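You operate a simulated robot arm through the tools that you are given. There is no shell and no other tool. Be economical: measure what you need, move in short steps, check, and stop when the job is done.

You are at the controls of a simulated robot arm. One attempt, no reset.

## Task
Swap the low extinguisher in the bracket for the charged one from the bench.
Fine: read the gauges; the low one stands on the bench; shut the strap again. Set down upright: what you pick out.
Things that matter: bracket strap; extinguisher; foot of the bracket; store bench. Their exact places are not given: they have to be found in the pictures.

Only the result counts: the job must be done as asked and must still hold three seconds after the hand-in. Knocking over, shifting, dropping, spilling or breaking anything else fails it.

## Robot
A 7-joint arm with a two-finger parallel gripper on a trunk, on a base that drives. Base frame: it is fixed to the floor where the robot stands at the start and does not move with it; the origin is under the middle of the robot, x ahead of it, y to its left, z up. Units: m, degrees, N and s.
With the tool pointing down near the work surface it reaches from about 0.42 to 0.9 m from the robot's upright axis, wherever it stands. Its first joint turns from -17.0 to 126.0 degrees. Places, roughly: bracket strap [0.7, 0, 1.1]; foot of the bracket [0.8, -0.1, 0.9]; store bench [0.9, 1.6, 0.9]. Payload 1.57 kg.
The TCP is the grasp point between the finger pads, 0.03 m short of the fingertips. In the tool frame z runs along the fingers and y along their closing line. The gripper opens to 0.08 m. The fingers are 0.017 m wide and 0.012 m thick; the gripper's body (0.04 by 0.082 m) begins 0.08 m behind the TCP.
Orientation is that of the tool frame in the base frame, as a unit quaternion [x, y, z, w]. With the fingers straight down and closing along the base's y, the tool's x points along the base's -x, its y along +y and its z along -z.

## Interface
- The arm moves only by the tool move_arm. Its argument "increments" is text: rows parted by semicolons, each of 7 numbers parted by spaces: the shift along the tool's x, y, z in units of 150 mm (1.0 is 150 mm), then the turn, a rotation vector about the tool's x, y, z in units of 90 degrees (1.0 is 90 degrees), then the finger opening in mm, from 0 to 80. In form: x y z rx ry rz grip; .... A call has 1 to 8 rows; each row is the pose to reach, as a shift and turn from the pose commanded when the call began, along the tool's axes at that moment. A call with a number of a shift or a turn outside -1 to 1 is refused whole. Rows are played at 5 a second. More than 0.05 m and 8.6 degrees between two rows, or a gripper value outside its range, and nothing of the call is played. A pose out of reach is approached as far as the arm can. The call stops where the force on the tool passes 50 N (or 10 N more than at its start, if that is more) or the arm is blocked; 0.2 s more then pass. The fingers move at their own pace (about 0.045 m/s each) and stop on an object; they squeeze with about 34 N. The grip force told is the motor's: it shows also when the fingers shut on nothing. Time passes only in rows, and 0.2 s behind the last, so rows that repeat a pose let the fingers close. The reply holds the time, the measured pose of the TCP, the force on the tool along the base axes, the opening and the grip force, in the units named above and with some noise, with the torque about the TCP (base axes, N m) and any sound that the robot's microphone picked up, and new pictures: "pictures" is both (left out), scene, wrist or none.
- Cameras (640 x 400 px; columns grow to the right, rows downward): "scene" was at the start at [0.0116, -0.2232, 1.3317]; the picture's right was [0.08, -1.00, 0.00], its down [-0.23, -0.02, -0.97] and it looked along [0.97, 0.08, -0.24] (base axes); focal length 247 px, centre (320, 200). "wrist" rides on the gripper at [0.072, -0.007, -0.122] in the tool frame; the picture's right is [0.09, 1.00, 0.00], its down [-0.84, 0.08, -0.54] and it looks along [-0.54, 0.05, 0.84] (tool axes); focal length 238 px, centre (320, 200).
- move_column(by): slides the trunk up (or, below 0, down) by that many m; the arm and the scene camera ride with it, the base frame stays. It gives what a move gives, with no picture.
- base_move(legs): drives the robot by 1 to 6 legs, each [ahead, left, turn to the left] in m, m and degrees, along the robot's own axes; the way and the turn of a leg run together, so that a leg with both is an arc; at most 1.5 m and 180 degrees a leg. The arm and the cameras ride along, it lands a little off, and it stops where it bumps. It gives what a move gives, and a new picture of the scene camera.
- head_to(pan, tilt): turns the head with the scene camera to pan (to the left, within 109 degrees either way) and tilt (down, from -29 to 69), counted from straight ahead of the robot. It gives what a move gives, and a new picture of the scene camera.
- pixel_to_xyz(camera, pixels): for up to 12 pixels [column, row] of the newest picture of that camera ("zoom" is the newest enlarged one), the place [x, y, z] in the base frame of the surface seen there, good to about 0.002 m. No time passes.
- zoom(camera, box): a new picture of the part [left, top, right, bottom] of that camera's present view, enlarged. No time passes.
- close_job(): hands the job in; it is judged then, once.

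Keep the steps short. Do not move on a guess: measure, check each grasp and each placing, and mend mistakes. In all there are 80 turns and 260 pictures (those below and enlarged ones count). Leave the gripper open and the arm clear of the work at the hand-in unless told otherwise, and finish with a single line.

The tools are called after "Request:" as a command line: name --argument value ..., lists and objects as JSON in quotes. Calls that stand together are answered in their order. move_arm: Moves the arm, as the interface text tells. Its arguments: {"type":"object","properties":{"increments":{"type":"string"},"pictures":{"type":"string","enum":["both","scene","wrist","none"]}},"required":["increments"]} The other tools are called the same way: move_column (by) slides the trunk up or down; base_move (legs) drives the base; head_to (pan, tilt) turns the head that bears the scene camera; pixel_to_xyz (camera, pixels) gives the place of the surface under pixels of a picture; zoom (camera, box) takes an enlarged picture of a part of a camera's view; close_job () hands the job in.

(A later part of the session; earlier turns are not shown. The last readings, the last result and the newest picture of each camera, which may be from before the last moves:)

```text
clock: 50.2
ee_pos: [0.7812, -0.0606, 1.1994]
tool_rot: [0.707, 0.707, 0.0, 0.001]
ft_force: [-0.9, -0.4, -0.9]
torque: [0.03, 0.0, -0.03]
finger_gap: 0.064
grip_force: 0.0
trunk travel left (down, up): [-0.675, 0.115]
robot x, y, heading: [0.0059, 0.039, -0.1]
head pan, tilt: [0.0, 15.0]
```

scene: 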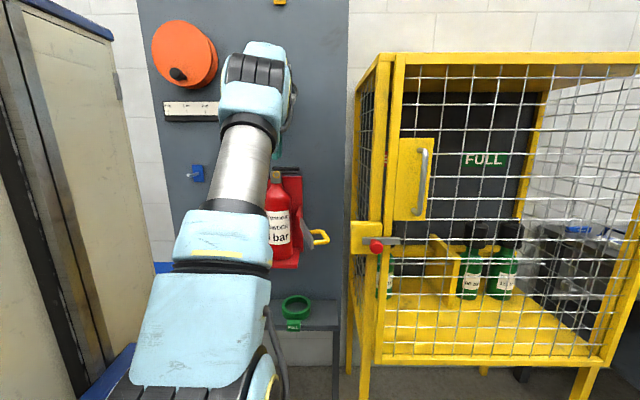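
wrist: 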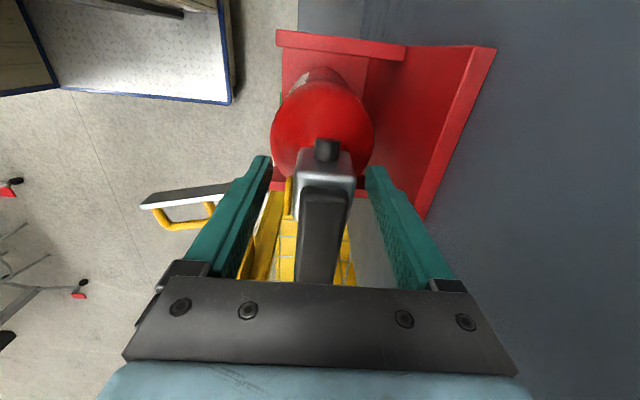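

The hand is centred with no contact, so I'll close the fingers.

Request:
move_arm --increments "0 0 0 0 0 0 0; 0 0 0 0 0 0 0; 0 0 0 0 0 0 0; 0 0 0 0 0 0 0; 0 0 0 0 0 0 0" --pictures "wrist"

```text
clock: 51.4
ee_pos: [0.7821, -0.0605, 1.2008]
tool_rot: [0.707, 0.707, 0.001, 0.0]
ft_force: [3.8, -0.9, 6.6]
torque: [0.07, -0.16, -0.03]
finger_gap: 0.0488
grip_force: 34.0
trunk travel left (down, up): [-0.675, 0.115]
robot x, y, heading: [0.0067, 0.0386, -0.2]
head pan, tilt: [0.0, 15.0]
```

wrist: 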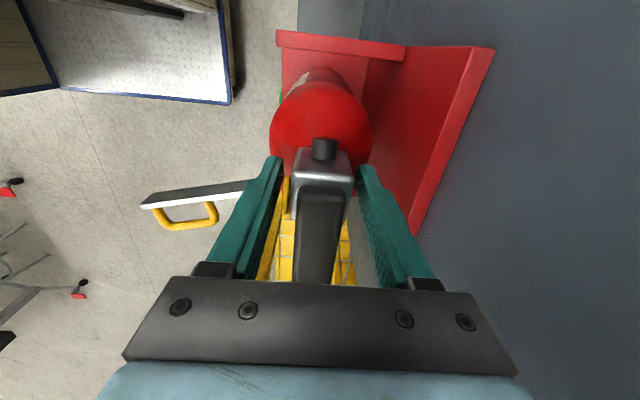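

The gap stopped at 49 mm with upward force, so the tips are on the shoulder and not the 30 mm block. I'll open, raise 18 mm and close again.

Request:
move_arm --increments "0 0 0 0 0 0 64; 0 0 0 0 0 0 64; 0 0 -0.06 0 0 0 64; 0 0 -0.12 0 0 0 64; 0 0 -0.12 0 0 0 0; 0 0 -0.12 0 0 0 0; 0 0 -0.12 0 0 0 0; 0 0 -0.12 0 0 0 0" --pictures "wrist"

```text
clock: 53.2
ee_pos: [0.7833, -0.06, 1.2197]
tool_rot: [0.707, 0.707, 0.001, 0.001]
ft_force: [4.2, 1.1, 2.6]
torque: [0.19, -0.39, -0.11]
finger_gap: 0.032
grip_force: 32.8
trunk travel left (down, up): [-0.675, 0.115]
robot x, y, heading: [0.0058, 0.0383, -0.1]
head pan, tilt: [0.0, 15.0]
```

wrist: 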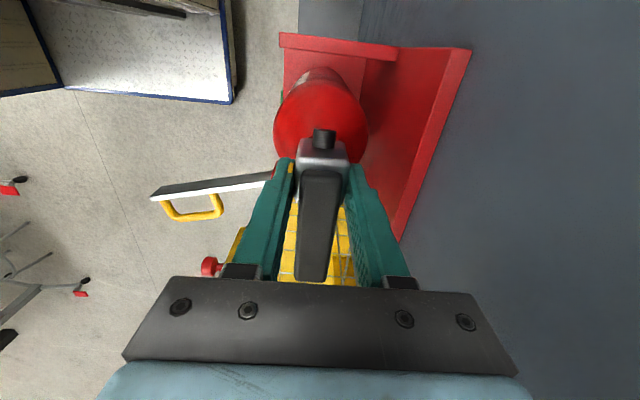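

The gap is now 32 mm, so it is gripping the block. I'll lift 20 mm to test the hold.

Request:
move_arm --increments "0 0 0 0 0 0 0; 0 0 -0.04 0 0 0 0; 0 0 -0.08 0 0 0 0; 0 0 -0.133 0 0 0 0; 0 0 -0.133 0 0 0 0" --pictures "both"

Request:
zoom --camera "scene" --box '[245, 150, 335, 275]'

```text
clock: 54.4
ee_pos: [0.7817, -0.0599, 1.2389]
tool_rot: [0.707, 0.707, 0.0, -0.001]
ft_force: [0.8, 0.1, -14.4]
torque: [-0.05, 0.0, 0.05]
finger_gap: 0.0317
grip_force: 34.3
trunk travel left (down, up): [-0.675, 0.115]
robot x, y, heading: [-0.0002, 0.037, -0.3]
head pan, tilt: [0.0, 15.0]
```

scene: 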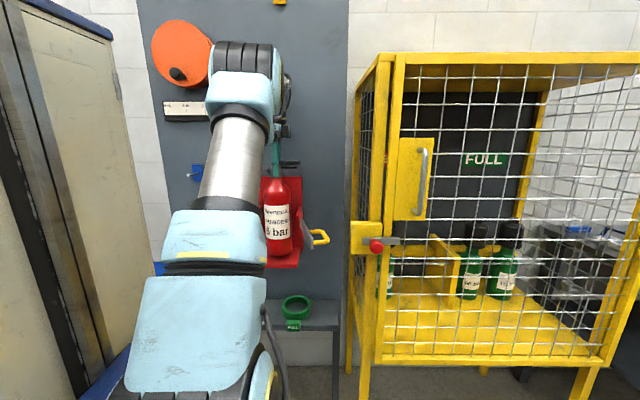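
wrist: 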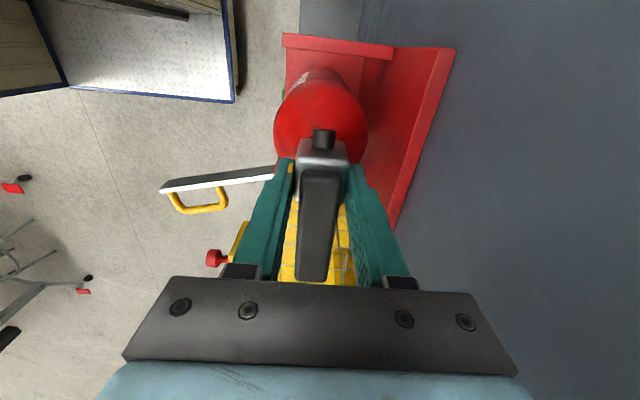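

```text
3.20 times, centred on (290, 212) of scene
```

zoom: 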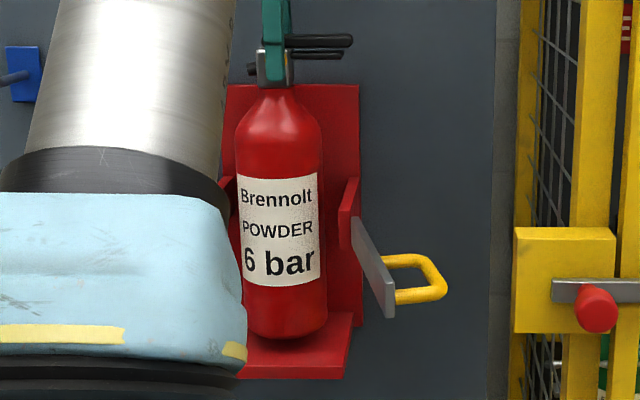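

It's held (14.4 N) and hangs straight. I'll pull it straight out toward the robot.

Request:
move_arm --increments "0 -0.15 0 0 0 0 0; 0 -0.3 0 0 0 0 0; 0 -0.45 0 0 0 0 0; 0 -0.6 0 0 0 0 0; 0 -0.75 0 0 0 0 0; 0 -0.9 0 0 0 0 0; 0 -0.9 0 0 0 0 0" --pictures "wrist"

Request:
move_arm --increments "0 -0.2 0 0 0 0 0; 0 -0.4 0 0 0 0 0; 0 -0.6 0 0 0 0 0; 0 -0.8 0 0 0 0 0; 0 -0.8 0 0 0 0 0" --pictures "both"

```text
clock: 56.0
ee_pos: [0.649, -0.0614, 1.2389]
tool_rot: [0.708, 0.706, 0.0, 0.0]
ft_force: [-0.1, -0.3, -13.7]
torque: [-0.06, 0.03, -0.01]
finger_gap: 0.0318
grip_force: 34.6
trunk travel left (down, up): [-0.675, 0.115]
robot x, y, heading: [0.0055, 0.0384, -0.3]
head pan, tilt: [0.0, 15.0]
```

wrist: 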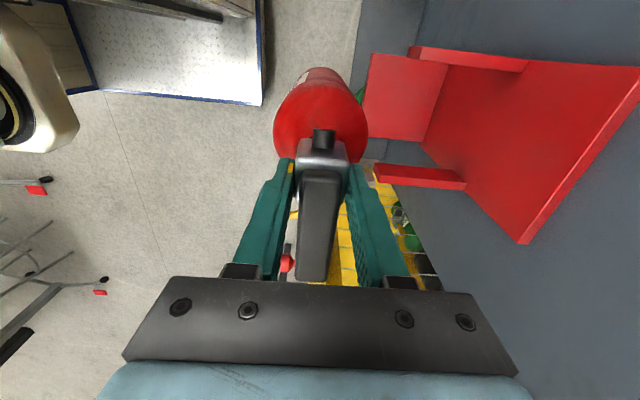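

```text
clock: 57.2
ee_pos: [0.5242, -0.0609, 1.2372]
tool_rot: [0.708, 0.706, 0.0, 0.0]
ft_force: [0.1, 0.7, -14.2]
torque: [-0.01, -0.03, 0.02]
finger_gap: 0.0321
grip_force: 34.1
trunk travel left (down, up): [-0.675, 0.115]
robot x, y, heading: [0.0026, 0.0395, -0.3]
head pan, tilt: [0.0, 15.0]
```

scene: 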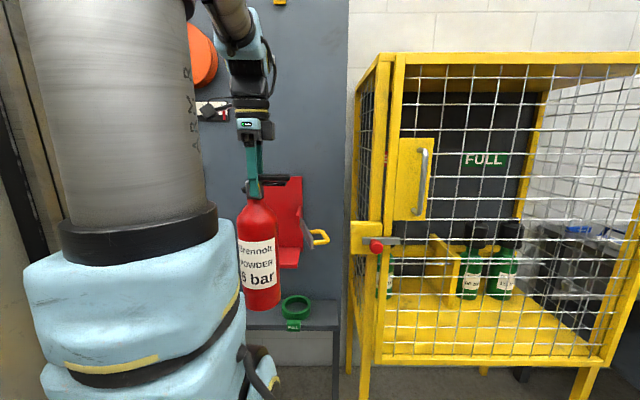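
wrist: 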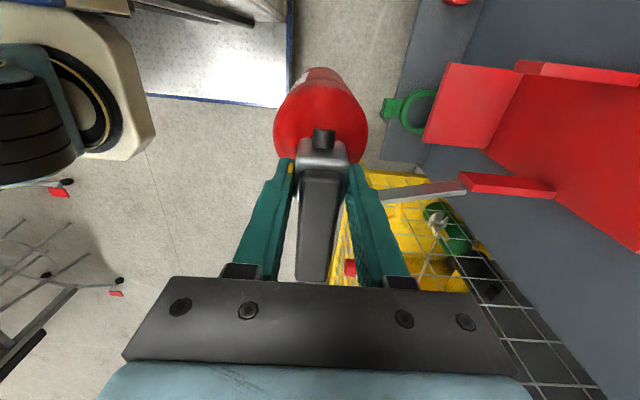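

It's out cleanly. While I have the view, I'll measure the empty bracket: foot, side arms, back plate and strap.

Request:
pixel_to_xyz --camera "wrist" --pixels '[[460, 90], [490, 100], [440, 120], [470, 135], [505, 120], [530, 66], [475, 180], [545, 190], [400, 190], [455, 190], [560, 130], [630, 78]]'

Request:
base_move --legs '[[-0.45, 0, 0], [0, 1.3, 0]]'

```text
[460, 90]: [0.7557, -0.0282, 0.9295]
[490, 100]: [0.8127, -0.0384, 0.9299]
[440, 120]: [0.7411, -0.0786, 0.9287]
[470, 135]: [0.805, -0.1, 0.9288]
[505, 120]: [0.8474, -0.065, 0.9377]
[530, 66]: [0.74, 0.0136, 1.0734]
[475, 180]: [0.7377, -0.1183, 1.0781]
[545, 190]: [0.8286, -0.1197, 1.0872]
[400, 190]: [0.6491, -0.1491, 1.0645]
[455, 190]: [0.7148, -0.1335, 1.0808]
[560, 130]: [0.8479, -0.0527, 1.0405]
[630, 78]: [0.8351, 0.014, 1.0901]
```

```text
clock: 66.0
ee_pos: [0.089, 1.2214, 1.2372]
tool_rot: [0.711, 0.703, 0.0, 0.0]
ft_force: [0.6, 0.7, -13.9]
torque: [-0.07, -0.04, -0.02]
finger_gap: 0.0317
grip_force: 33.5
trunk travel left (down, up): [-0.675, 0.115]
robot x, y, heading: [-0.4337, 1.3243, -0.9]
head pan, tilt: [0.0, 15.0]
```

scene: 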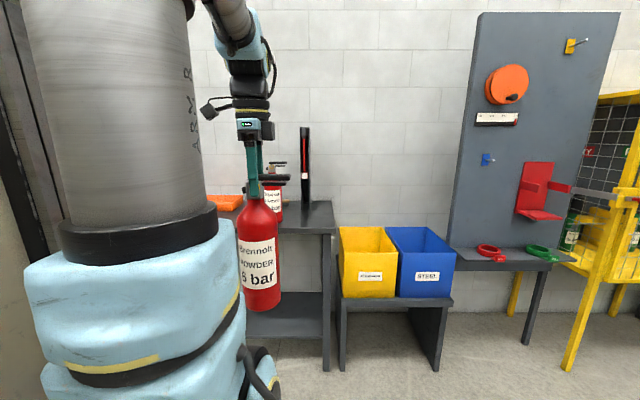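

The foot top is at z 0.929, so the bottle bottom is 0.2905 m below the TCP. On the bench (z≈0.898) that puts the TCP at 1.189. I'll drive left and forward toward a free spot near y≈1.6.

Request:
base_move --legs '[[0, 0, 0.9], [0, 0.38, 0], [0.33, 0, 0]]'

Request:
zoom --camera "scene" --box '[180, 120, 400, 300]'

Request:
move_arm --increments "0 0 0 0 0 0 0" --pictures "wrist"

```text
clock: 70.6
ee_pos: [0.4307, 1.5997, 1.2377]
tool_rot: [0.708, 0.706, 0.0, -0.001]
ft_force: [0.3, -0.8, -13.6]
torque: [-0.03, 0.0, -0.02]
finger_gap: 0.0319
grip_force: 33.8
trunk travel left (down, up): [-0.675, 0.115]
robot x, y, heading: [-0.0889, 1.7035, -0.1]
head pan, tilt: [0.0, 15.0]
```

scene: 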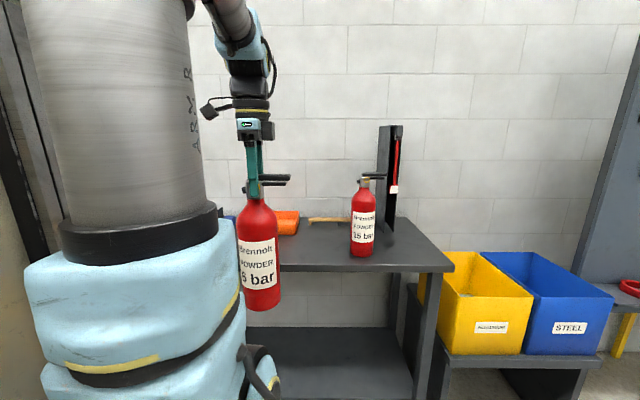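

```text
2.22 times, centred on (290, 210) of scene
```

zoom: 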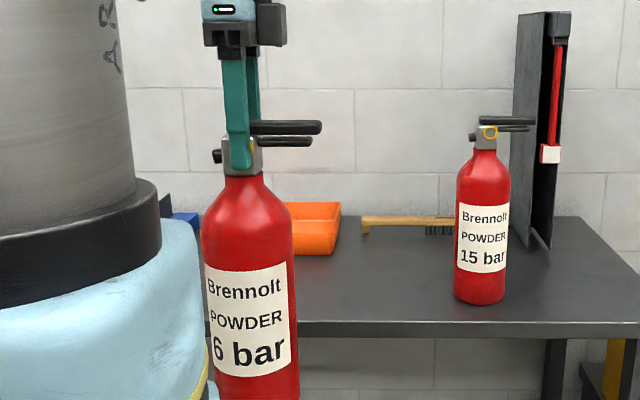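

```text
clock: 71.0
ee_pos: [0.4313, 1.5994, 1.2368]
tool_rot: [0.708, 0.706, -0.001, -0.001]
ft_force: [-0.2, -0.6, -14.5]
torque: [-0.04, 0.02, 0.01]
finger_gap: 0.0317
grip_force: 34.0
trunk travel left (down, up): [-0.675, 0.115]
robot x, y, heading: [-0.0915, 1.7023, -0.5]
head pan, tilt: [0.0, 15.0]
```

wrist: 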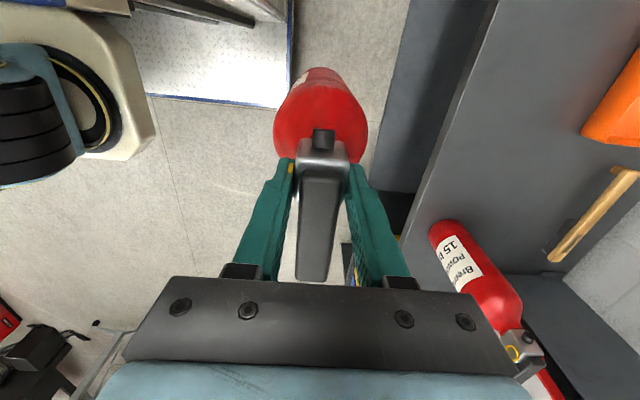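

I'll measure the bench edge, the tray and the charged extinguisher.

Request:
pixel_to_xyz --camera "wrist" --pixels '[[450, 150], [520, 100], [500, 30], [490, 200], [600, 140], [610, 90], [570, 240], [515, 340], [530, 345], [465, 265], [500, 300], [430, 200]]'

Request:
pixel_to_xyz --camera "zoom" --pixels '[[480, 143], [480, 130], [500, 120], [520, 121], [325, 250], [385, 228], [480, 295], [430, 300]]'

```text
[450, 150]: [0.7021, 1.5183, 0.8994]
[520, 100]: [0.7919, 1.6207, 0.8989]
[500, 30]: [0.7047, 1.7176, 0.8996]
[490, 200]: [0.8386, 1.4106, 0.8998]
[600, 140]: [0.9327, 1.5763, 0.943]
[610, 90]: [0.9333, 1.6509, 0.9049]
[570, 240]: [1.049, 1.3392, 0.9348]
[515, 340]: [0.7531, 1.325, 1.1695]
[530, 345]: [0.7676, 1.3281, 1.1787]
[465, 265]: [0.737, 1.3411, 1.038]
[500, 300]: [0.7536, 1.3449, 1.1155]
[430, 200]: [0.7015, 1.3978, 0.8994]
```

```text
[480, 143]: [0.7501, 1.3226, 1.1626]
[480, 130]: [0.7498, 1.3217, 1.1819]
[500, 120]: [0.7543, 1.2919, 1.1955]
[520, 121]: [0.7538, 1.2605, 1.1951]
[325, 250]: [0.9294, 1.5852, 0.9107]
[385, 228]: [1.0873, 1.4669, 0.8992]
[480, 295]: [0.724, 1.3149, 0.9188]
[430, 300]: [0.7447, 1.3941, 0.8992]
```

The bench top is 0.899 and there is free space at (0.79, 1.60), with the tray beginning at x 0.93. I'll extend the arm over it.

Request:
move_arm --increments "0 0.2 0 0 0 0 0; 0 0.4 0 0 0 0 0; 0 0.6 0 0 0 0 0; 0 0.8 0 0 0 0 0; 0 1 0 0 0 0 0; 0 1 0 0 0 0 0" --pictures "none"

Request:
move_arm --increments "0 0.2 0 0 0 0 0; 0 0.4 0 0 0 0 0; 0 0.6 0 0 0 0 0; 0 0.8 0 0 0 0 0; 0 1 0 0 0 0 0; 0 1 0 0 0 0 0" --pictures "none"

Request:
move_arm --increments "0 0.2 0 0 0 0 0; 0 0.4 0 0 0 0 0; 0 0.4 0 0 0 0 0" --pictures "both"

```text
clock: 72.4
ee_pos: [0.5817, 1.5969, 1.2372]
tool_rot: [0.708, 0.706, 0.0, -0.001]
ft_force: [-0.3, 0.4, -14.3]
torque: [-0.04, 0.02, -0.02]
finger_gap: 0.0317
grip_force: 34.6
trunk travel left (down, up): [-0.675, 0.115]
robot x, y, heading: [-0.0892, 1.7017, -0.3]
head pan, tilt: [0.0, 15.0]
```

```text
clock: 73.8
ee_pos: [0.7296, 1.5978, 1.2339]
tool_rot: [0.708, 0.706, -0.001, -0.001]
ft_force: [-0.5, 0.6, -14.9]
torque: [-0.07, -0.01, -0.02]
finger_gap: 0.0318
grip_force: 34.3
trunk travel left (down, up): [-0.675, 0.115]
robot x, y, heading: [-0.0892, 1.7, -0.3]
head pan, tilt: [0.0, 15.0]
```

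```text
clock: 74.6
ee_pos: [0.7494, 1.5969, 1.2259]
tool_rot: [0.708, 0.706, -0.001, -0.001]
ft_force: [-0.6, 0.3, -13.4]
torque: [-0.02, -0.03, 0.03]
finger_gap: 0.0318
grip_force: 34.1
out of reach, approached as far as the arm can: row 1, 2, 3
trunk travel left (down, up): [-0.675, 0.115]
robot x, y, heading: [-0.0896, 1.7027, -0.5]
head pan, tilt: [0.0, 15.0]
```

scene: 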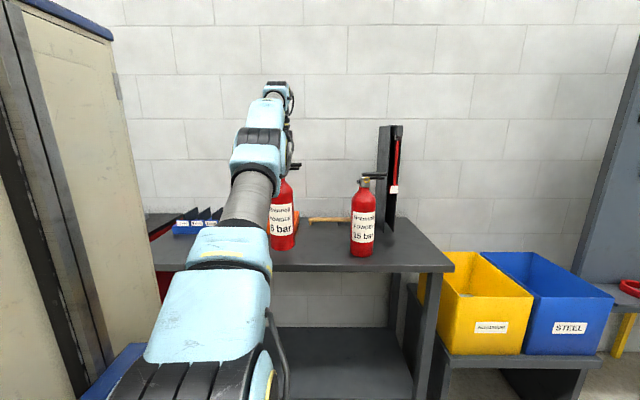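
wrist: 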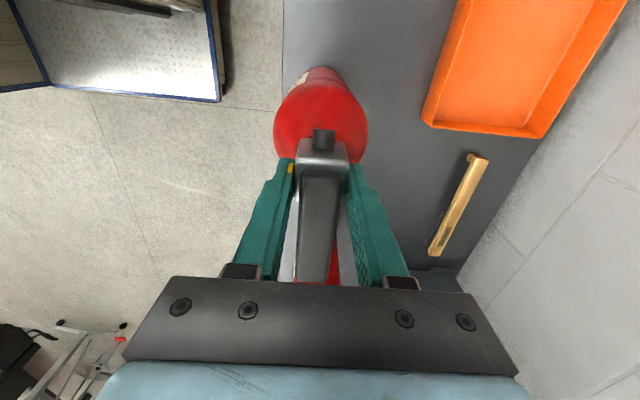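

I'm at the arm's reach limit (0.84 m from the axis). I'll drive forward 0.07 for margin.

Request:
base_move --legs '[[0.07, 0, 0]]'

Request:
move_arm --increments "0 -0.1 0 0 0 0 0; 0 -0.2 0 0 0 0 0; 0 -0.2 0 0 0 0 0" --pictures "wrist"

```text
clock: 75.6
ee_pos: [0.8189, 1.5963, 1.2246]
tool_rot: [0.708, 0.706, -0.001, -0.001]
ft_force: [-0.3, -0.1, -13.3]
torque: [-0.04, -0.02, -0.02]
finger_gap: 0.0317
grip_force: 33.8
trunk travel left (down, up): [-0.675, 0.115]
robot x, y, heading: [-0.0173, 1.7, -0.3]
head pan, tilt: [0.0, 15.0]
```

scene: 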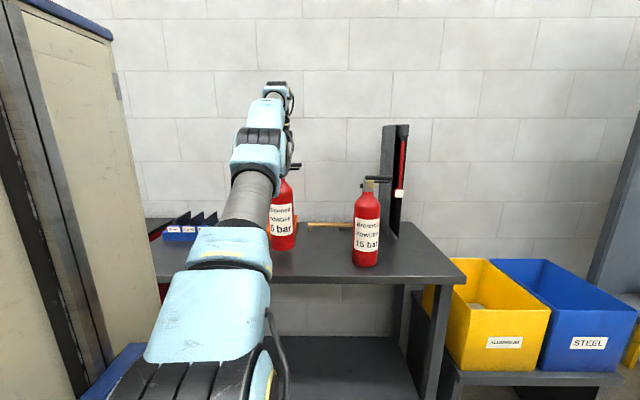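

```text
clock: 76.4
ee_pos: [0.7877, 1.5962, 1.2248]
tool_rot: [0.708, 0.706, 0.0, 0.0]
ft_force: [-0.2, -1.0, -13.2]
torque: [0.0, 0.01, 0.02]
finger_gap: 0.0318
grip_force: 34.2
trunk travel left (down, up): [-0.675, 0.115]
robot x, y, heading: [-0.018, 1.6987, -0.5]
head pan, tilt: [0.0, 15.0]
```

wrist: 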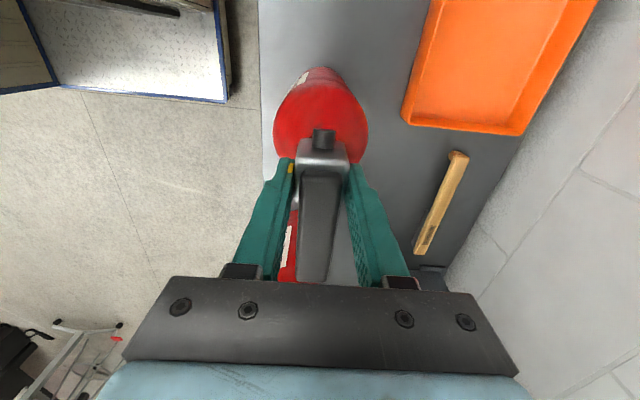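

The spot is clear. I'll lower 32 mm, then feel for contact.

Request:
move_arm --increments "0 0 0.07 0 0 0 0; 0 0 0.14 0 0 0 0; 0 0 0.2 0 0 0 0; 0 0 0.215 0 0 0 0; 0 0 0.215 0 0 0 0" --pictures "none"

Request:
move_arm --increments "0 0 0.01 0 0 0 0; 0 0 0.02 0 0 0 0; 0 0 0.02 0 0 0 0" --pictures "scene"

```text
clock: 77.6
ee_pos: [0.7904, 1.5978, 1.1926]
tool_rot: [0.709, 0.706, 0.0, -0.001]
ft_force: [0.9, 0.3, -13.8]
torque: [-0.03, -0.03, 0.01]
finger_gap: 0.0322
grip_force: 33.8
trunk travel left (down, up): [-0.675, 0.115]
robot x, y, heading: [-0.0194, 1.7013, -0.1]
head pan, tilt: [0.0, 15.0]
```

```text
clock: 78.4
ee_pos: [0.7889, 1.5969, 1.1891]
tool_rot: [0.708, 0.706, 0.0, -0.001]
ft_force: [-0.9, -0.1, -11.0]
torque: [-0.02, 0.06, -0.01]
finger_gap: 0.032
grip_force: 34.2
trunk travel left (down, up): [-0.675, 0.115]
robot x, y, heading: [-0.021, 1.7006, -0.1]
head pan, tilt: [0.0, 15.0]
```

scene: 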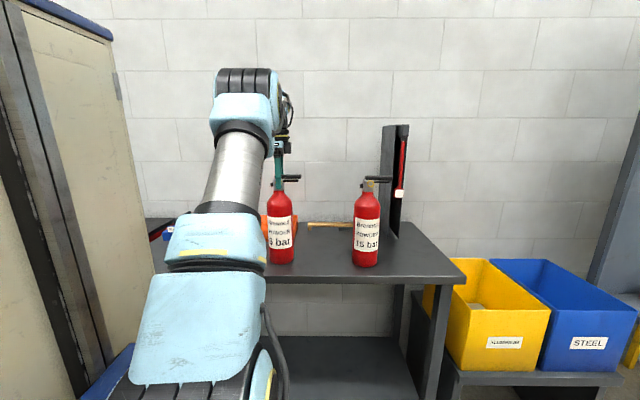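

First contact is showing, so I'll lower another 2 mm.

Request:
move_arm --increments "0 0 0.007 0 0 0 0; 0 0 0.013 0 0 0 0; 0 0 0.013 0 0 0 0" --pictures "none"

```text
clock: 79.2
ee_pos: [0.7874, 1.5966, 1.1907]
tool_rot: [0.709, 0.706, 0.001, 0.002]
ft_force: [1.8, -0.9, 11.6]
torque: [0.04, 0.52, 0.04]
finger_gap: 0.0321
grip_force: 34.2
trunk travel left (down, up): [-0.675, 0.115]
robot x, y, heading: [-0.0185, 1.7023, -0.3]
head pan, tilt: [0.0, 15.0]
```

The weight is on the bench. I'll ease up 1 mm and open the fingers before lifting.

Request:
move_arm --increments "0 0 -0.007 0 0 0 0; 0 0 -0.007 0 0 0 64; 0 0 -0.007 0 0 0 64; 0 0 -0.007 0 0 0 64" --pictures "wrist"

Request:
move_arm --increments "0 0 -0.2 0 0 0 64; 0 0 -0.4 0 0 0 64; 0 0 -0.7 0 0 0 64; 0 0 -0.7 0 0 0 64" --pictures "both"

```text
clock: 80.2
ee_pos: [0.7875, 1.5988, 1.1885]
tool_rot: [0.709, 0.706, 0.0, -0.001]
ft_force: [-0.4, -0.4, 0.7]
torque: [-0.04, 0.0, 0.01]
finger_gap: 0.064
grip_force: 0.0
trunk travel left (down, up): [-0.675, 0.115]
robot x, y, heading: [-0.0222, 1.6997, -0.3]
head pan, tilt: [0.0, 15.0]
```

wrist: 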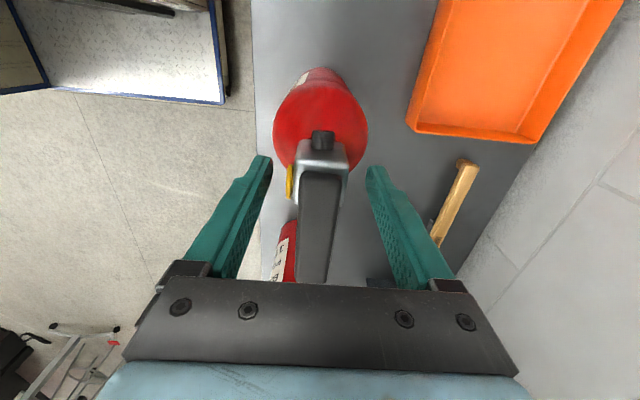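

```text
clock: 81.2
ee_pos: [0.7889, 1.5958, 1.2701]
tool_rot: [0.709, 0.706, 0.001, 0.0]
ft_force: [0.4, -0.4, 0.1]
torque: [-0.02, 0.02, -0.02]
finger_gap: 0.064
grip_force: 0.0
out of reach, approached as far as the arm can: row 3, 4
trunk travel left (down, up): [-0.675, 0.115]
robot x, y, heading: [-0.0182, 1.6977, -0.3]
head pan, tilt: [0.0, 15.0]
```

scene: 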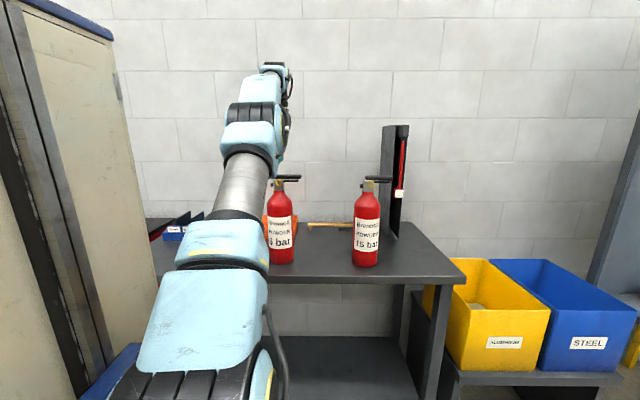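
wrist: 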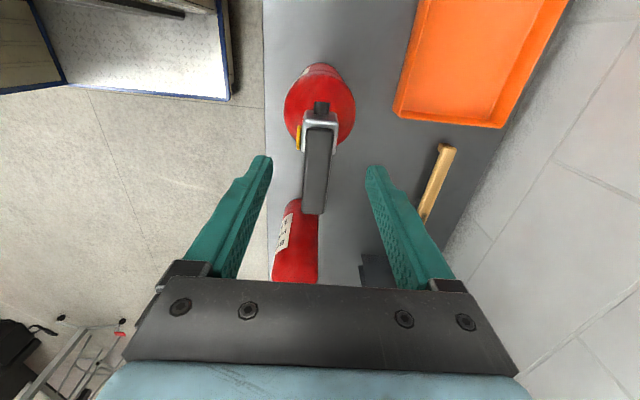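

The low extinguisher stands upright. My tips (z 1.24) are above the levers (1.20). I'll pull back 24 mm and shift the base right toward the charged one.

Request:
pixel_to_xyz --camera "scene" --pixels '[[365, 187], [369, 187], [371, 190], [378, 180], [368, 235], [388, 180], [280, 185], [280, 235]]'

Request:
move_arm --increments "0 -0.08 0 0 0 0 64; 0 -0.16 0 0 0 0 64; 0 -0.16 0 0 0 0 64" --pictures "none"

Request:
base_move --legs '[[0, -0.28, 0]]'

Request:
move_arm --increments "0 0 0 0 0 0 64" --pictures "wrist"

```text
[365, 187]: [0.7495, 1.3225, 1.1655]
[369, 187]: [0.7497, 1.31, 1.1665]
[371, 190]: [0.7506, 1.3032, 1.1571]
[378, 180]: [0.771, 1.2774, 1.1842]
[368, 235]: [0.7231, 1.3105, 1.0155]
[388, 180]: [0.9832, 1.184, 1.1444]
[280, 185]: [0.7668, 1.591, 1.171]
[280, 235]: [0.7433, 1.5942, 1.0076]
```

```text
clock: 82.0
ee_pos: [0.7661, 1.5964, 1.2723]
tool_rot: [0.708, 0.706, -0.001, -0.002]
ft_force: [-0.1, -0.5, -0.1]
torque: [0.01, -0.02, 0.02]
finger_gap: 0.064
grip_force: 0.1
trunk travel left (down, up): [-0.675, 0.115]
robot x, y, heading: [-0.0177, 1.7023, -0.2]
head pan, tilt: [0.0, 15.0]
```

```text
clock: 83.9
ee_pos: [0.7616, 1.3034, 1.2712]
tool_rot: [0.712, 0.702, -0.001, -0.001]
ft_force: [-0.2, 0.4, 0.0]
torque: [0.0, 0.01, 0.0]
finger_gap: 0.0639
grip_force: 0.0
trunk travel left (down, up): [-0.675, 0.115]
robot x, y, heading: [-0.0224, 1.4149, -0.8]
head pan, tilt: [0.0, 15.0]
```

scene: 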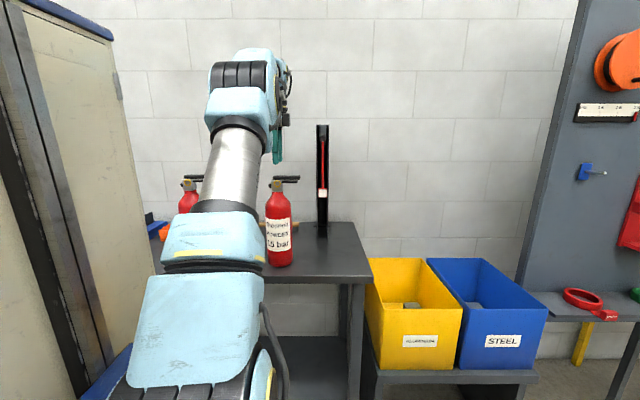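

```text
clock: 84.3
ee_pos: [0.7618, 1.3054, 1.2725]
tool_rot: [0.712, 0.703, -0.001, -0.001]
ft_force: [-0.3, -0.1, 0.3]
torque: [0.01, 0.0, 0.01]
finger_gap: 0.064
grip_force: 0.0
trunk travel left (down, up): [-0.675, 0.115]
robot x, y, heading: [-0.0223, 1.4101, -0.9]
head pan, tilt: [0.0, 15.0]
```

wrist: 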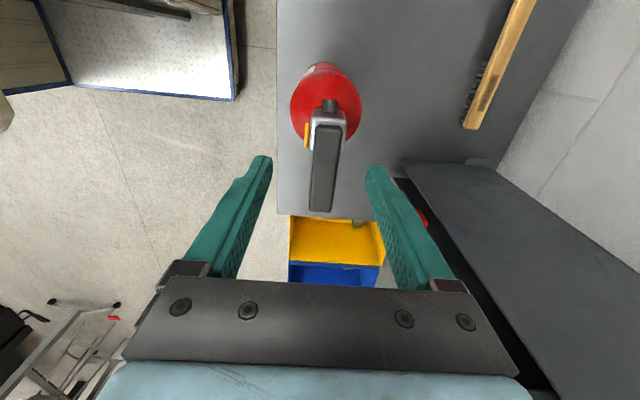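

The block centre is at (0.7645, 1.310). I'll correct the small offsets and yaw and go down to TCP z 1.1885.

Request:
move_arm --increments "0.03 0.02 0.1 0 0 -0.009 64; 0.03 0.02 0.3 0 0 -0.009 64; 0.03 0.02 0.5 0 0 -0.009 64; 0.03 0.02 0.56 0 0 -0.009 64; 0.03 0.02 0.56 0 0 -0.009 64" --pictures "wrist"

```text
clock: 85.5
ee_pos: [0.7658, 1.3078, 1.1876]
tool_rot: [0.707, 0.708, 0.0, 0.0]
ft_force: [-0.9, -0.3, -0.7]
torque: [-0.01, 0.02, 0.01]
finger_gap: 0.0643
grip_force: 0.1
trunk travel left (down, up): [-0.675, 0.115]
robot x, y, heading: [-0.0206, 1.4146, -0.9]
head pan, tilt: [0.0, 15.0]
```

wrist: 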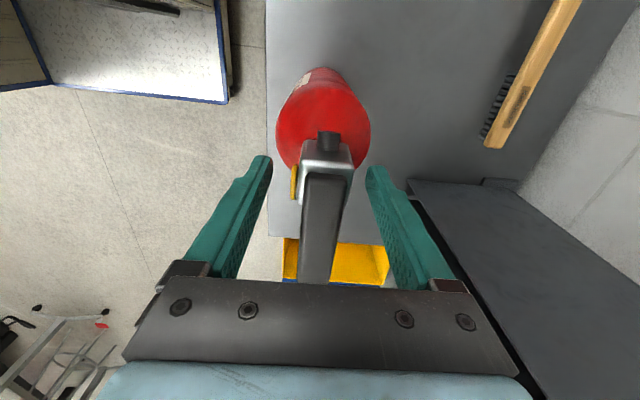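

Request:
move_arm --increments "0 0.01 0 0 0 0 0; 0 0.01 0 0 0 0 0; 0 0.01 0 0 0 0 0; 0 0.01 0 0 0 0 0; 0 0.01 0 0 0 0 0; 0 0.01 0 0 0 0 0" --pictures "none"

Request:
move_arm --increments "0 0 -0.05 0 0 0 0; 0 0 -0.15 0 0 0 0; 0 0 -0.32 0 0 0 0; 0 0 -0.32 0 0 0 0" --pictures "both"

```text
clock: 86.9
ee_pos: [0.7667, 1.3091, 1.1879]
tool_rot: [0.707, 0.707, 0.0, 0.0]
ft_force: [4.7, 0.8, 1.9]
torque: [0.28, -0.79, -0.1]
finger_gap: 0.0321
grip_force: 33.6
trunk travel left (down, up): [-0.675, 0.115]
robot x, y, heading: [-0.0219, 1.4168, -0.5]
head pan, tilt: [0.0, 15.0]
```

```text
clock: 87.9
ee_pos: [0.7649, 1.3094, 1.2347]
tool_rot: [0.707, 0.707, -0.002, -0.001]
ft_force: [0.3, 0.0, -14.4]
torque: [-0.03, -0.01, -0.03]
finger_gap: 0.0319
grip_force: 33.8
trunk travel left (down, up): [-0.675, 0.115]
robot x, y, heading: [-0.0217, 1.419, -0.6]
head pan, tilt: [0.0, 15.0]
```

scene: 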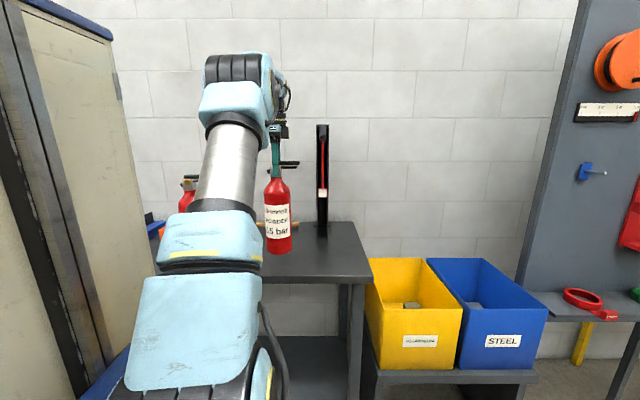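
wrist: 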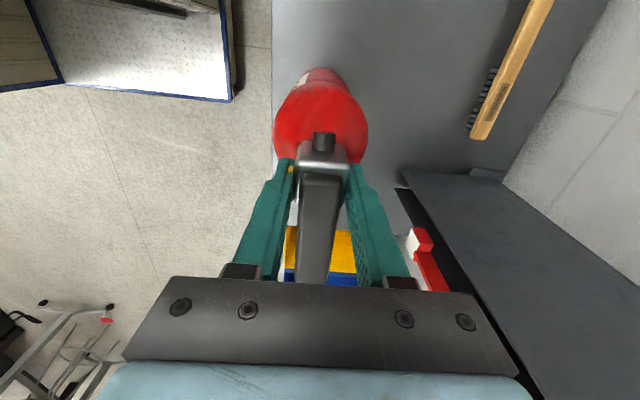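

The charged one is held (14.4 N, gap 32 mm). I'll retract the arm and then drive back to the bracket.

Request:
move_arm --increments "0 -0.2 0 0 0 0 0; 0 -0.4 0 0 0 0 0; 0 -0.6 0 0 0 0 0; 0 -0.8 0 0 0 0 0; 0 -1 0 0 0 0 0; 0 -1 0 0 0 0 0" --pictures "none"

Request:
move_arm --increments "0 -0.2 -0.02 0 0 0 0; 0 -0.4 -0.04 0 0 0 0; 0 -0.6 -0.06 0 0 0 0; 0 -0.75 -0.06 0 0 0 0; 0 -0.75 -0.06 0 0 0 0" --pictures "none"

Request:
base_move --legs '[[-0.43, 0, 0.6], [0, -1.38, 0]]'

```text
clock: 89.3
ee_pos: [0.6165, 1.3097, 1.2357]
tool_rot: [0.706, 0.708, -0.001, -0.001]
ft_force: [-0.1, 0.4, -14.5]
torque: [-0.06, -0.04, 0.0]
finger_gap: 0.0318
grip_force: 33.8
trunk travel left (down, up): [-0.675, 0.115]
robot x, y, heading: [-0.0205, 1.4126, -0.6]
head pan, tilt: [0.0, 15.0]
```

```text
clock: 90.5
ee_pos: [0.5043, 1.3092, 1.2464]
tool_rot: [0.707, 0.708, -0.001, -0.001]
ft_force: [-0.5, 0.0, -14.6]
torque: [0.03, -0.02, 0.01]
finger_gap: 0.0318
grip_force: 33.6
trunk travel left (down, up): [-0.675, 0.115]
robot x, y, heading: [-0.0242, 1.4162, -0.8]
head pan, tilt: [0.0, 15.0]
```

```text
clock: 99.5
ee_pos: [0.0752, -0.0315, 1.2475]
tool_rot: [0.699, 0.715, -0.001, -0.001]
ft_force: [0.2, -0.7, -13.9]
torque: [-0.03, 0.02, -0.02]
finger_gap: 0.0321
grip_force: 33.5
trunk travel left (down, up): [-0.675, 0.115]
robot x, y, heading: [-0.4541, 0.0621, 0.4]
head pan, tilt: [0.0, 15.0]
```

scene: 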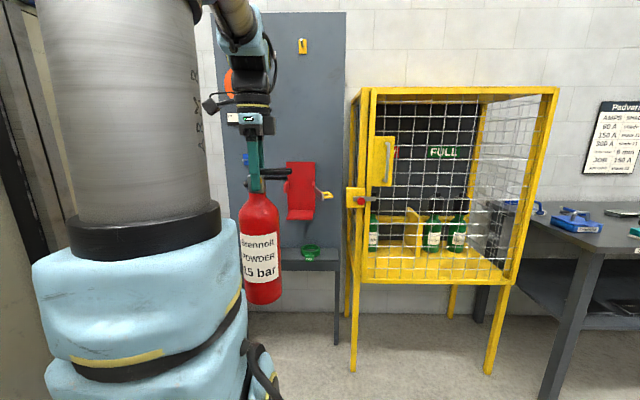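

The label reads 15 bar. I'll drive ahead to the insertion start and line up.

Request:
base_move --legs '[[0, -0.02, -1.0], [0.44, 0, 0]]'

Request:
move_arm --increments "0 0 0 0 0 0 0" --pictures "wrist"

```text
clock: 102.6
ee_pos: [0.5124, -0.0598, 1.2473]
tool_rot: [0.703, 0.712, 0.0, 0.0]
ft_force: [0.2, 0.3, -13.8]
torque: [-0.06, -0.01, -0.02]
finger_gap: 0.0318
grip_force: 33.9
trunk travel left (down, up): [-0.675, 0.115]
robot x, y, heading: [-0.0125, 0.0447, -0.4]
head pan, tilt: [0.0, 15.0]
```

scene: 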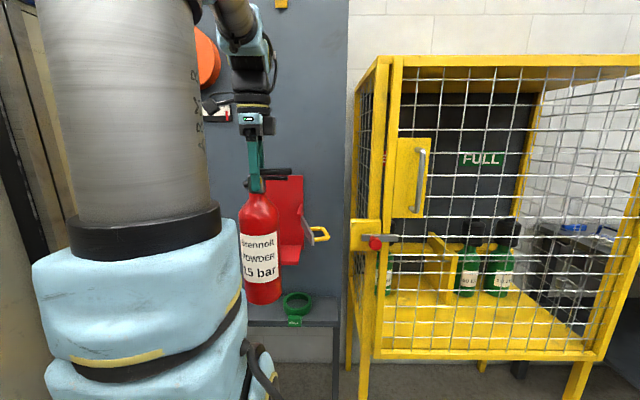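

```text
clock: 103.0
ee_pos: [0.5119, -0.0588, 1.2469]
tool_rot: [0.703, 0.711, -0.001, -0.001]
ft_force: [0.8, -0.9, -14.3]
torque: [-0.01, -0.02, 0.0]
finger_gap: 0.0318
grip_force: 33.8
trunk travel left (down, up): [-0.675, 0.115]
robot x, y, heading: [-0.0139, 0.0419, -0.4]
head pan, tilt: [0.0, 15.0]
```

wrist: 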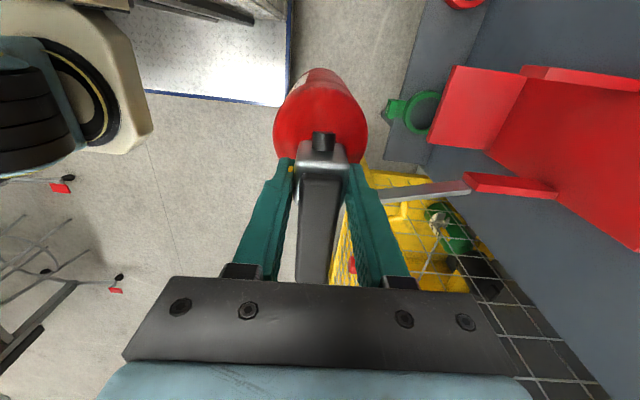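

Aligned, with the bottom 29 mm above the foot and the strap where it was. I'll slide in the first half.

Request:
pixel_to_xyz --camera "wrist" --pixels '[[400, 190], [465, 187], [465, 120], [475, 180], [535, 73]]'

Request:
move_arm --increments "0 0.18 0 0 0 0.007 0; 0 0.36 0 0 0 0.007 0; 0 0.54 0 0 0 0.007 0; 0 0.72 0 0 0 0.007 0; 0 0.9 0 0 0 0.007 0; 0 0.9 0 0 0 0.007 0" --pictures "both"

```text
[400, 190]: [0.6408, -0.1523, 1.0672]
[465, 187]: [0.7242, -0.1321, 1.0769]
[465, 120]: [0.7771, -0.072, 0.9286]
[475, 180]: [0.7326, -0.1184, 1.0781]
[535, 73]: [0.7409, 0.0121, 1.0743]
```

```text
clock: 104.4
ee_pos: [0.6488, -0.0594, 1.2455]
tool_rot: [0.706, 0.708, -0.002, -0.001]
ft_force: [-0.1, 1.1, -14.5]
torque: [0.0, -0.02, 0.0]
finger_gap: 0.0317
grip_force: 33.7
trunk travel left (down, up): [-0.675, 0.115]
robot x, y, heading: [-0.0146, 0.0462, -0.0]
head pan, tilt: [0.0, 15.0]
```

scene: 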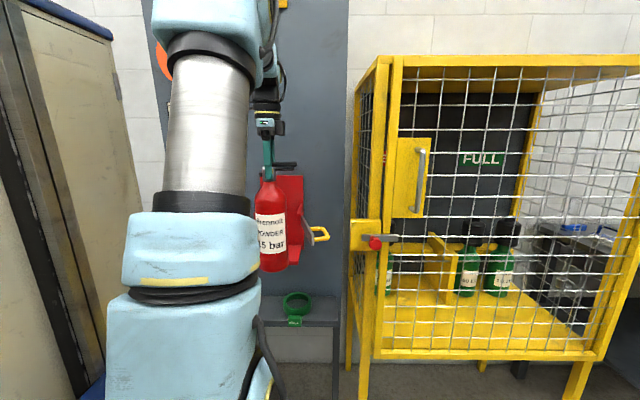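
wrist: 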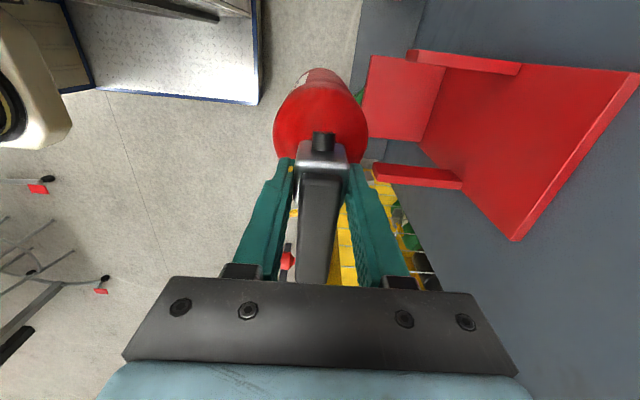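

Request:
move_arm --increments "0 0.18 0 0 0 0 0; 0 0.36 0 0 0 0 0; 0.01 0.54 0 0 0 0 0; 0.013 0.72 0 0 0 0 0; 0.013 0.89 0 0 0 0 0; 0.013 0.89 0 0 0 0 0" --pictures "both"

Request:
zoom --camera "scene" --box '[245, 150, 335, 275]'

```text
clock: 105.8
ee_pos: [0.7832, -0.0567, 1.2433]
tool_rot: [0.706, 0.708, -0.001, -0.002]
ft_force: [0.2, 0.0, -13.8]
torque: [-0.03, -0.02, 0.0]
finger_gap: 0.032
grip_force: 33.5
trunk travel left (down, up): [-0.675, 0.115]
robot x, y, heading: [-0.0165, 0.0433, -0.3]
head pan, tilt: [0.0, 15.0]
```

scene: 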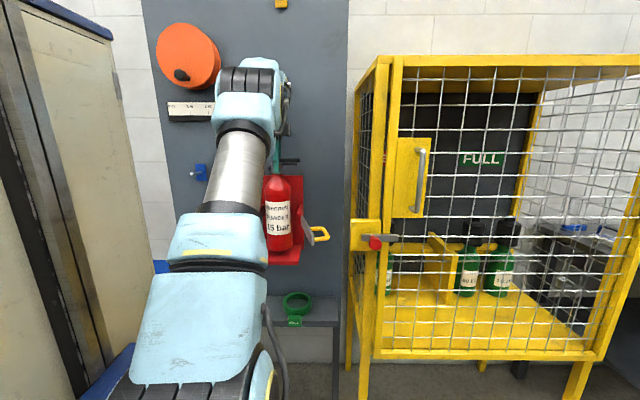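
wrist: 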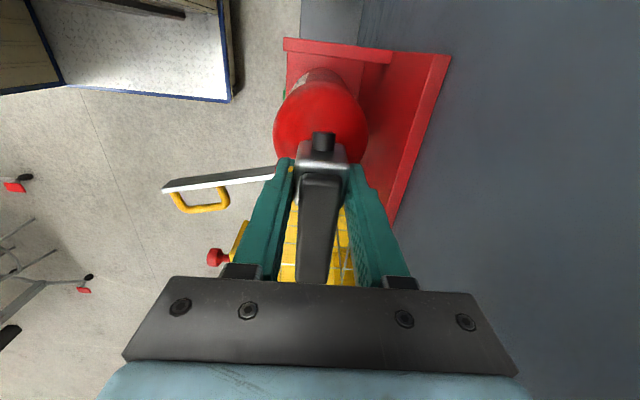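

```text
3.20 times, centred on (290, 212) of scene
```

zoom: 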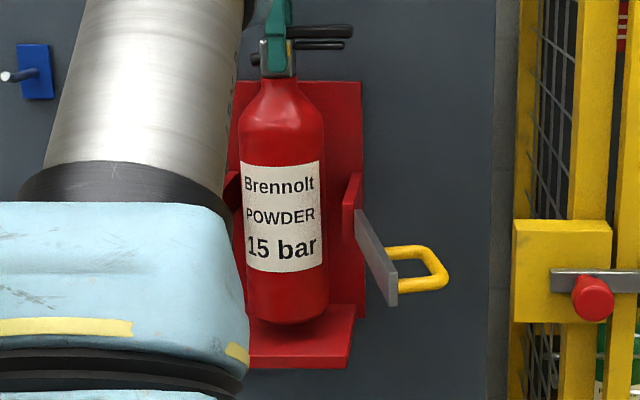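

It's centred over the foot. I'll lower toward TCP z 1.218.

Request:
move_arm --increments "0 0 0.05 0 0 0 0; 0 0 0.1 0 0 0 0; 0 0 0.15 0 0 0 0; 0 0 0.165 0 0 0 0; 0 0 0.165 0 0 0 0" --pictures "none"

Request:
move_arm --increments "0 0 0.007 0 0 0 0; 0 0 0.013 0 0 0 0; 0 0 0.013 0 0 0 0" --pictures "scene"

```text
clock: 107.0
ee_pos: [0.7812, -0.0552, 1.219]
tool_rot: [0.706, 0.708, -0.001, -0.001]
ft_force: [0.0, 0.8, -14.6]
torque: [-0.04, -0.04, -0.01]
finger_gap: 0.032
grip_force: 34.4
trunk travel left (down, up): [-0.675, 0.115]
robot x, y, heading: [-0.0168, 0.0441, -0.1]
head pan, tilt: [0.0, 15.0]
```

```text
clock: 107.8
ee_pos: [0.7806, -0.0563, 1.22]
tool_rot: [0.706, 0.708, -0.001, -0.001]
ft_force: [-1.6, -0.6, -10.4]
torque: [-0.24, 0.2, -0.02]
finger_gap: 0.032
grip_force: 33.9
trunk travel left (down, up): [-0.675, 0.115]
robot x, y, heading: [-0.0127, 0.0442, -0.4]
head pan, tilt: [0.0, 15.0]
```

scene: 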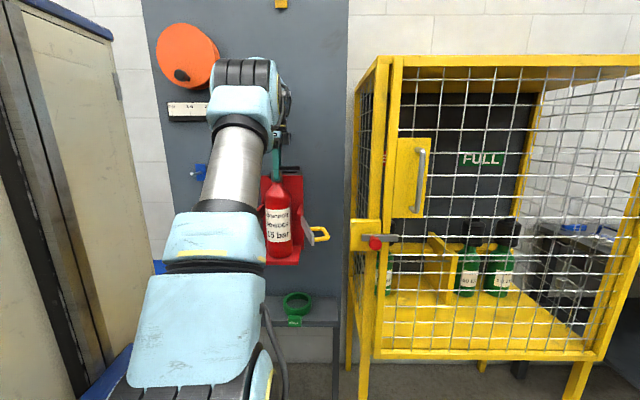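

The foot is starting to carry it. I'll go down 1.5 mm more.

Request:
move_arm --increments "0 0 0.005 0 0 0 0; 0 0 0.01 0 0 0 0; 0 0 0.01 0 0 0 0" --pictures "none"

```text
clock: 108.6
ee_pos: [0.78, -0.0568, 1.2187]
tool_rot: [0.706, 0.708, 0.0, 0.0]
ft_force: [1.6, -2.2, 2.9]
torque: [-0.06, -0.09, 0.0]
finger_gap: 0.0316
grip_force: 34.1
trunk travel left (down, up): [-0.675, 0.115]
robot x, y, heading: [-0.0181, 0.0437, 0.0]
head pan, tilt: [0.0, 15.0]
```

It's resting on the foot, so I'll release and lift clear.

Request:
move_arm --increments "0 0 0 0 0 0 62; 0 0 0 0 0 0 62; 0 0 0 0 0 0 62; 0 0 0 0 0 0 62" --pictures "wrist"

Request:
move_arm --increments "0 0 -0.15 0 0 0 62; 0 0 -0.3 0 0 0 62; 0 0 -0.42 0 0 0 62; 0 -0.2 -0.42 0 0 0 62; 0 -0.5 -0.42 0 0 0 62; 0 -0.8 -0.42 0 0 0 62; 0 -1 -0.42 0 0 0 62; 0 -1 -0.42 0 0 0 62" --pictures "both"

```text
clock: 109.6
ee_pos: [0.7799, -0.0566, 1.2177]
tool_rot: [0.706, 0.708, 0.0, -0.001]
ft_force: [-0.2, -0.4, 1.0]
torque: [0.02, -0.01, -0.01]
finger_gap: 0.0621
grip_force: 0.1
trunk travel left (down, up): [-0.675, 0.115]
robot x, y, heading: [-0.0159, 0.0401, -0.1]
head pan, tilt: [0.0, 15.0]
```

wrist: 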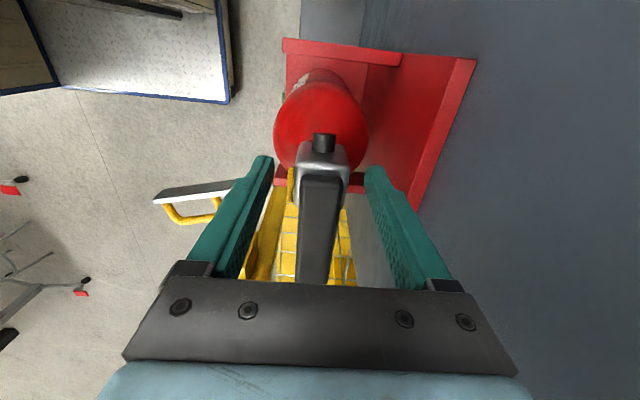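

```text
clock: 111.4
ee_pos: [0.6301, -0.0538, 1.2824]
tool_rot: [0.706, 0.708, -0.001, 0.0]
ft_force: [-1.0, -0.1, 0.5]
torque: [0.03, 0.03, 0.01]
finger_gap: 0.062
grip_force: 0.0
trunk travel left (down, up): [-0.675, 0.115]
robot x, y, heading: [-0.0121, 0.0391, -0.1]
head pan, tilt: [0.0, 15.0]
```

scene: 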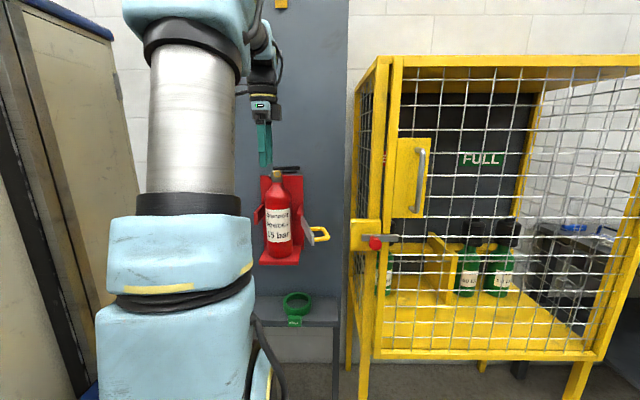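
wrist: 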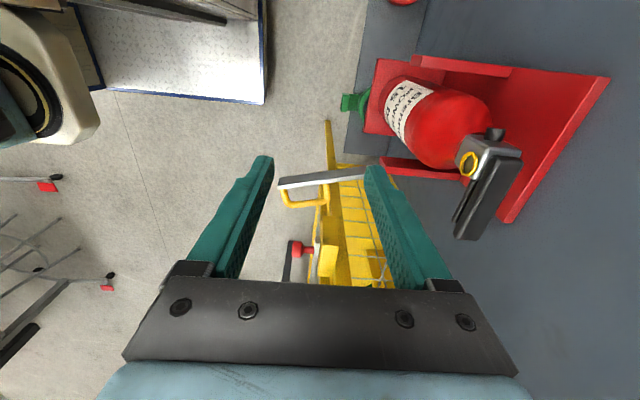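

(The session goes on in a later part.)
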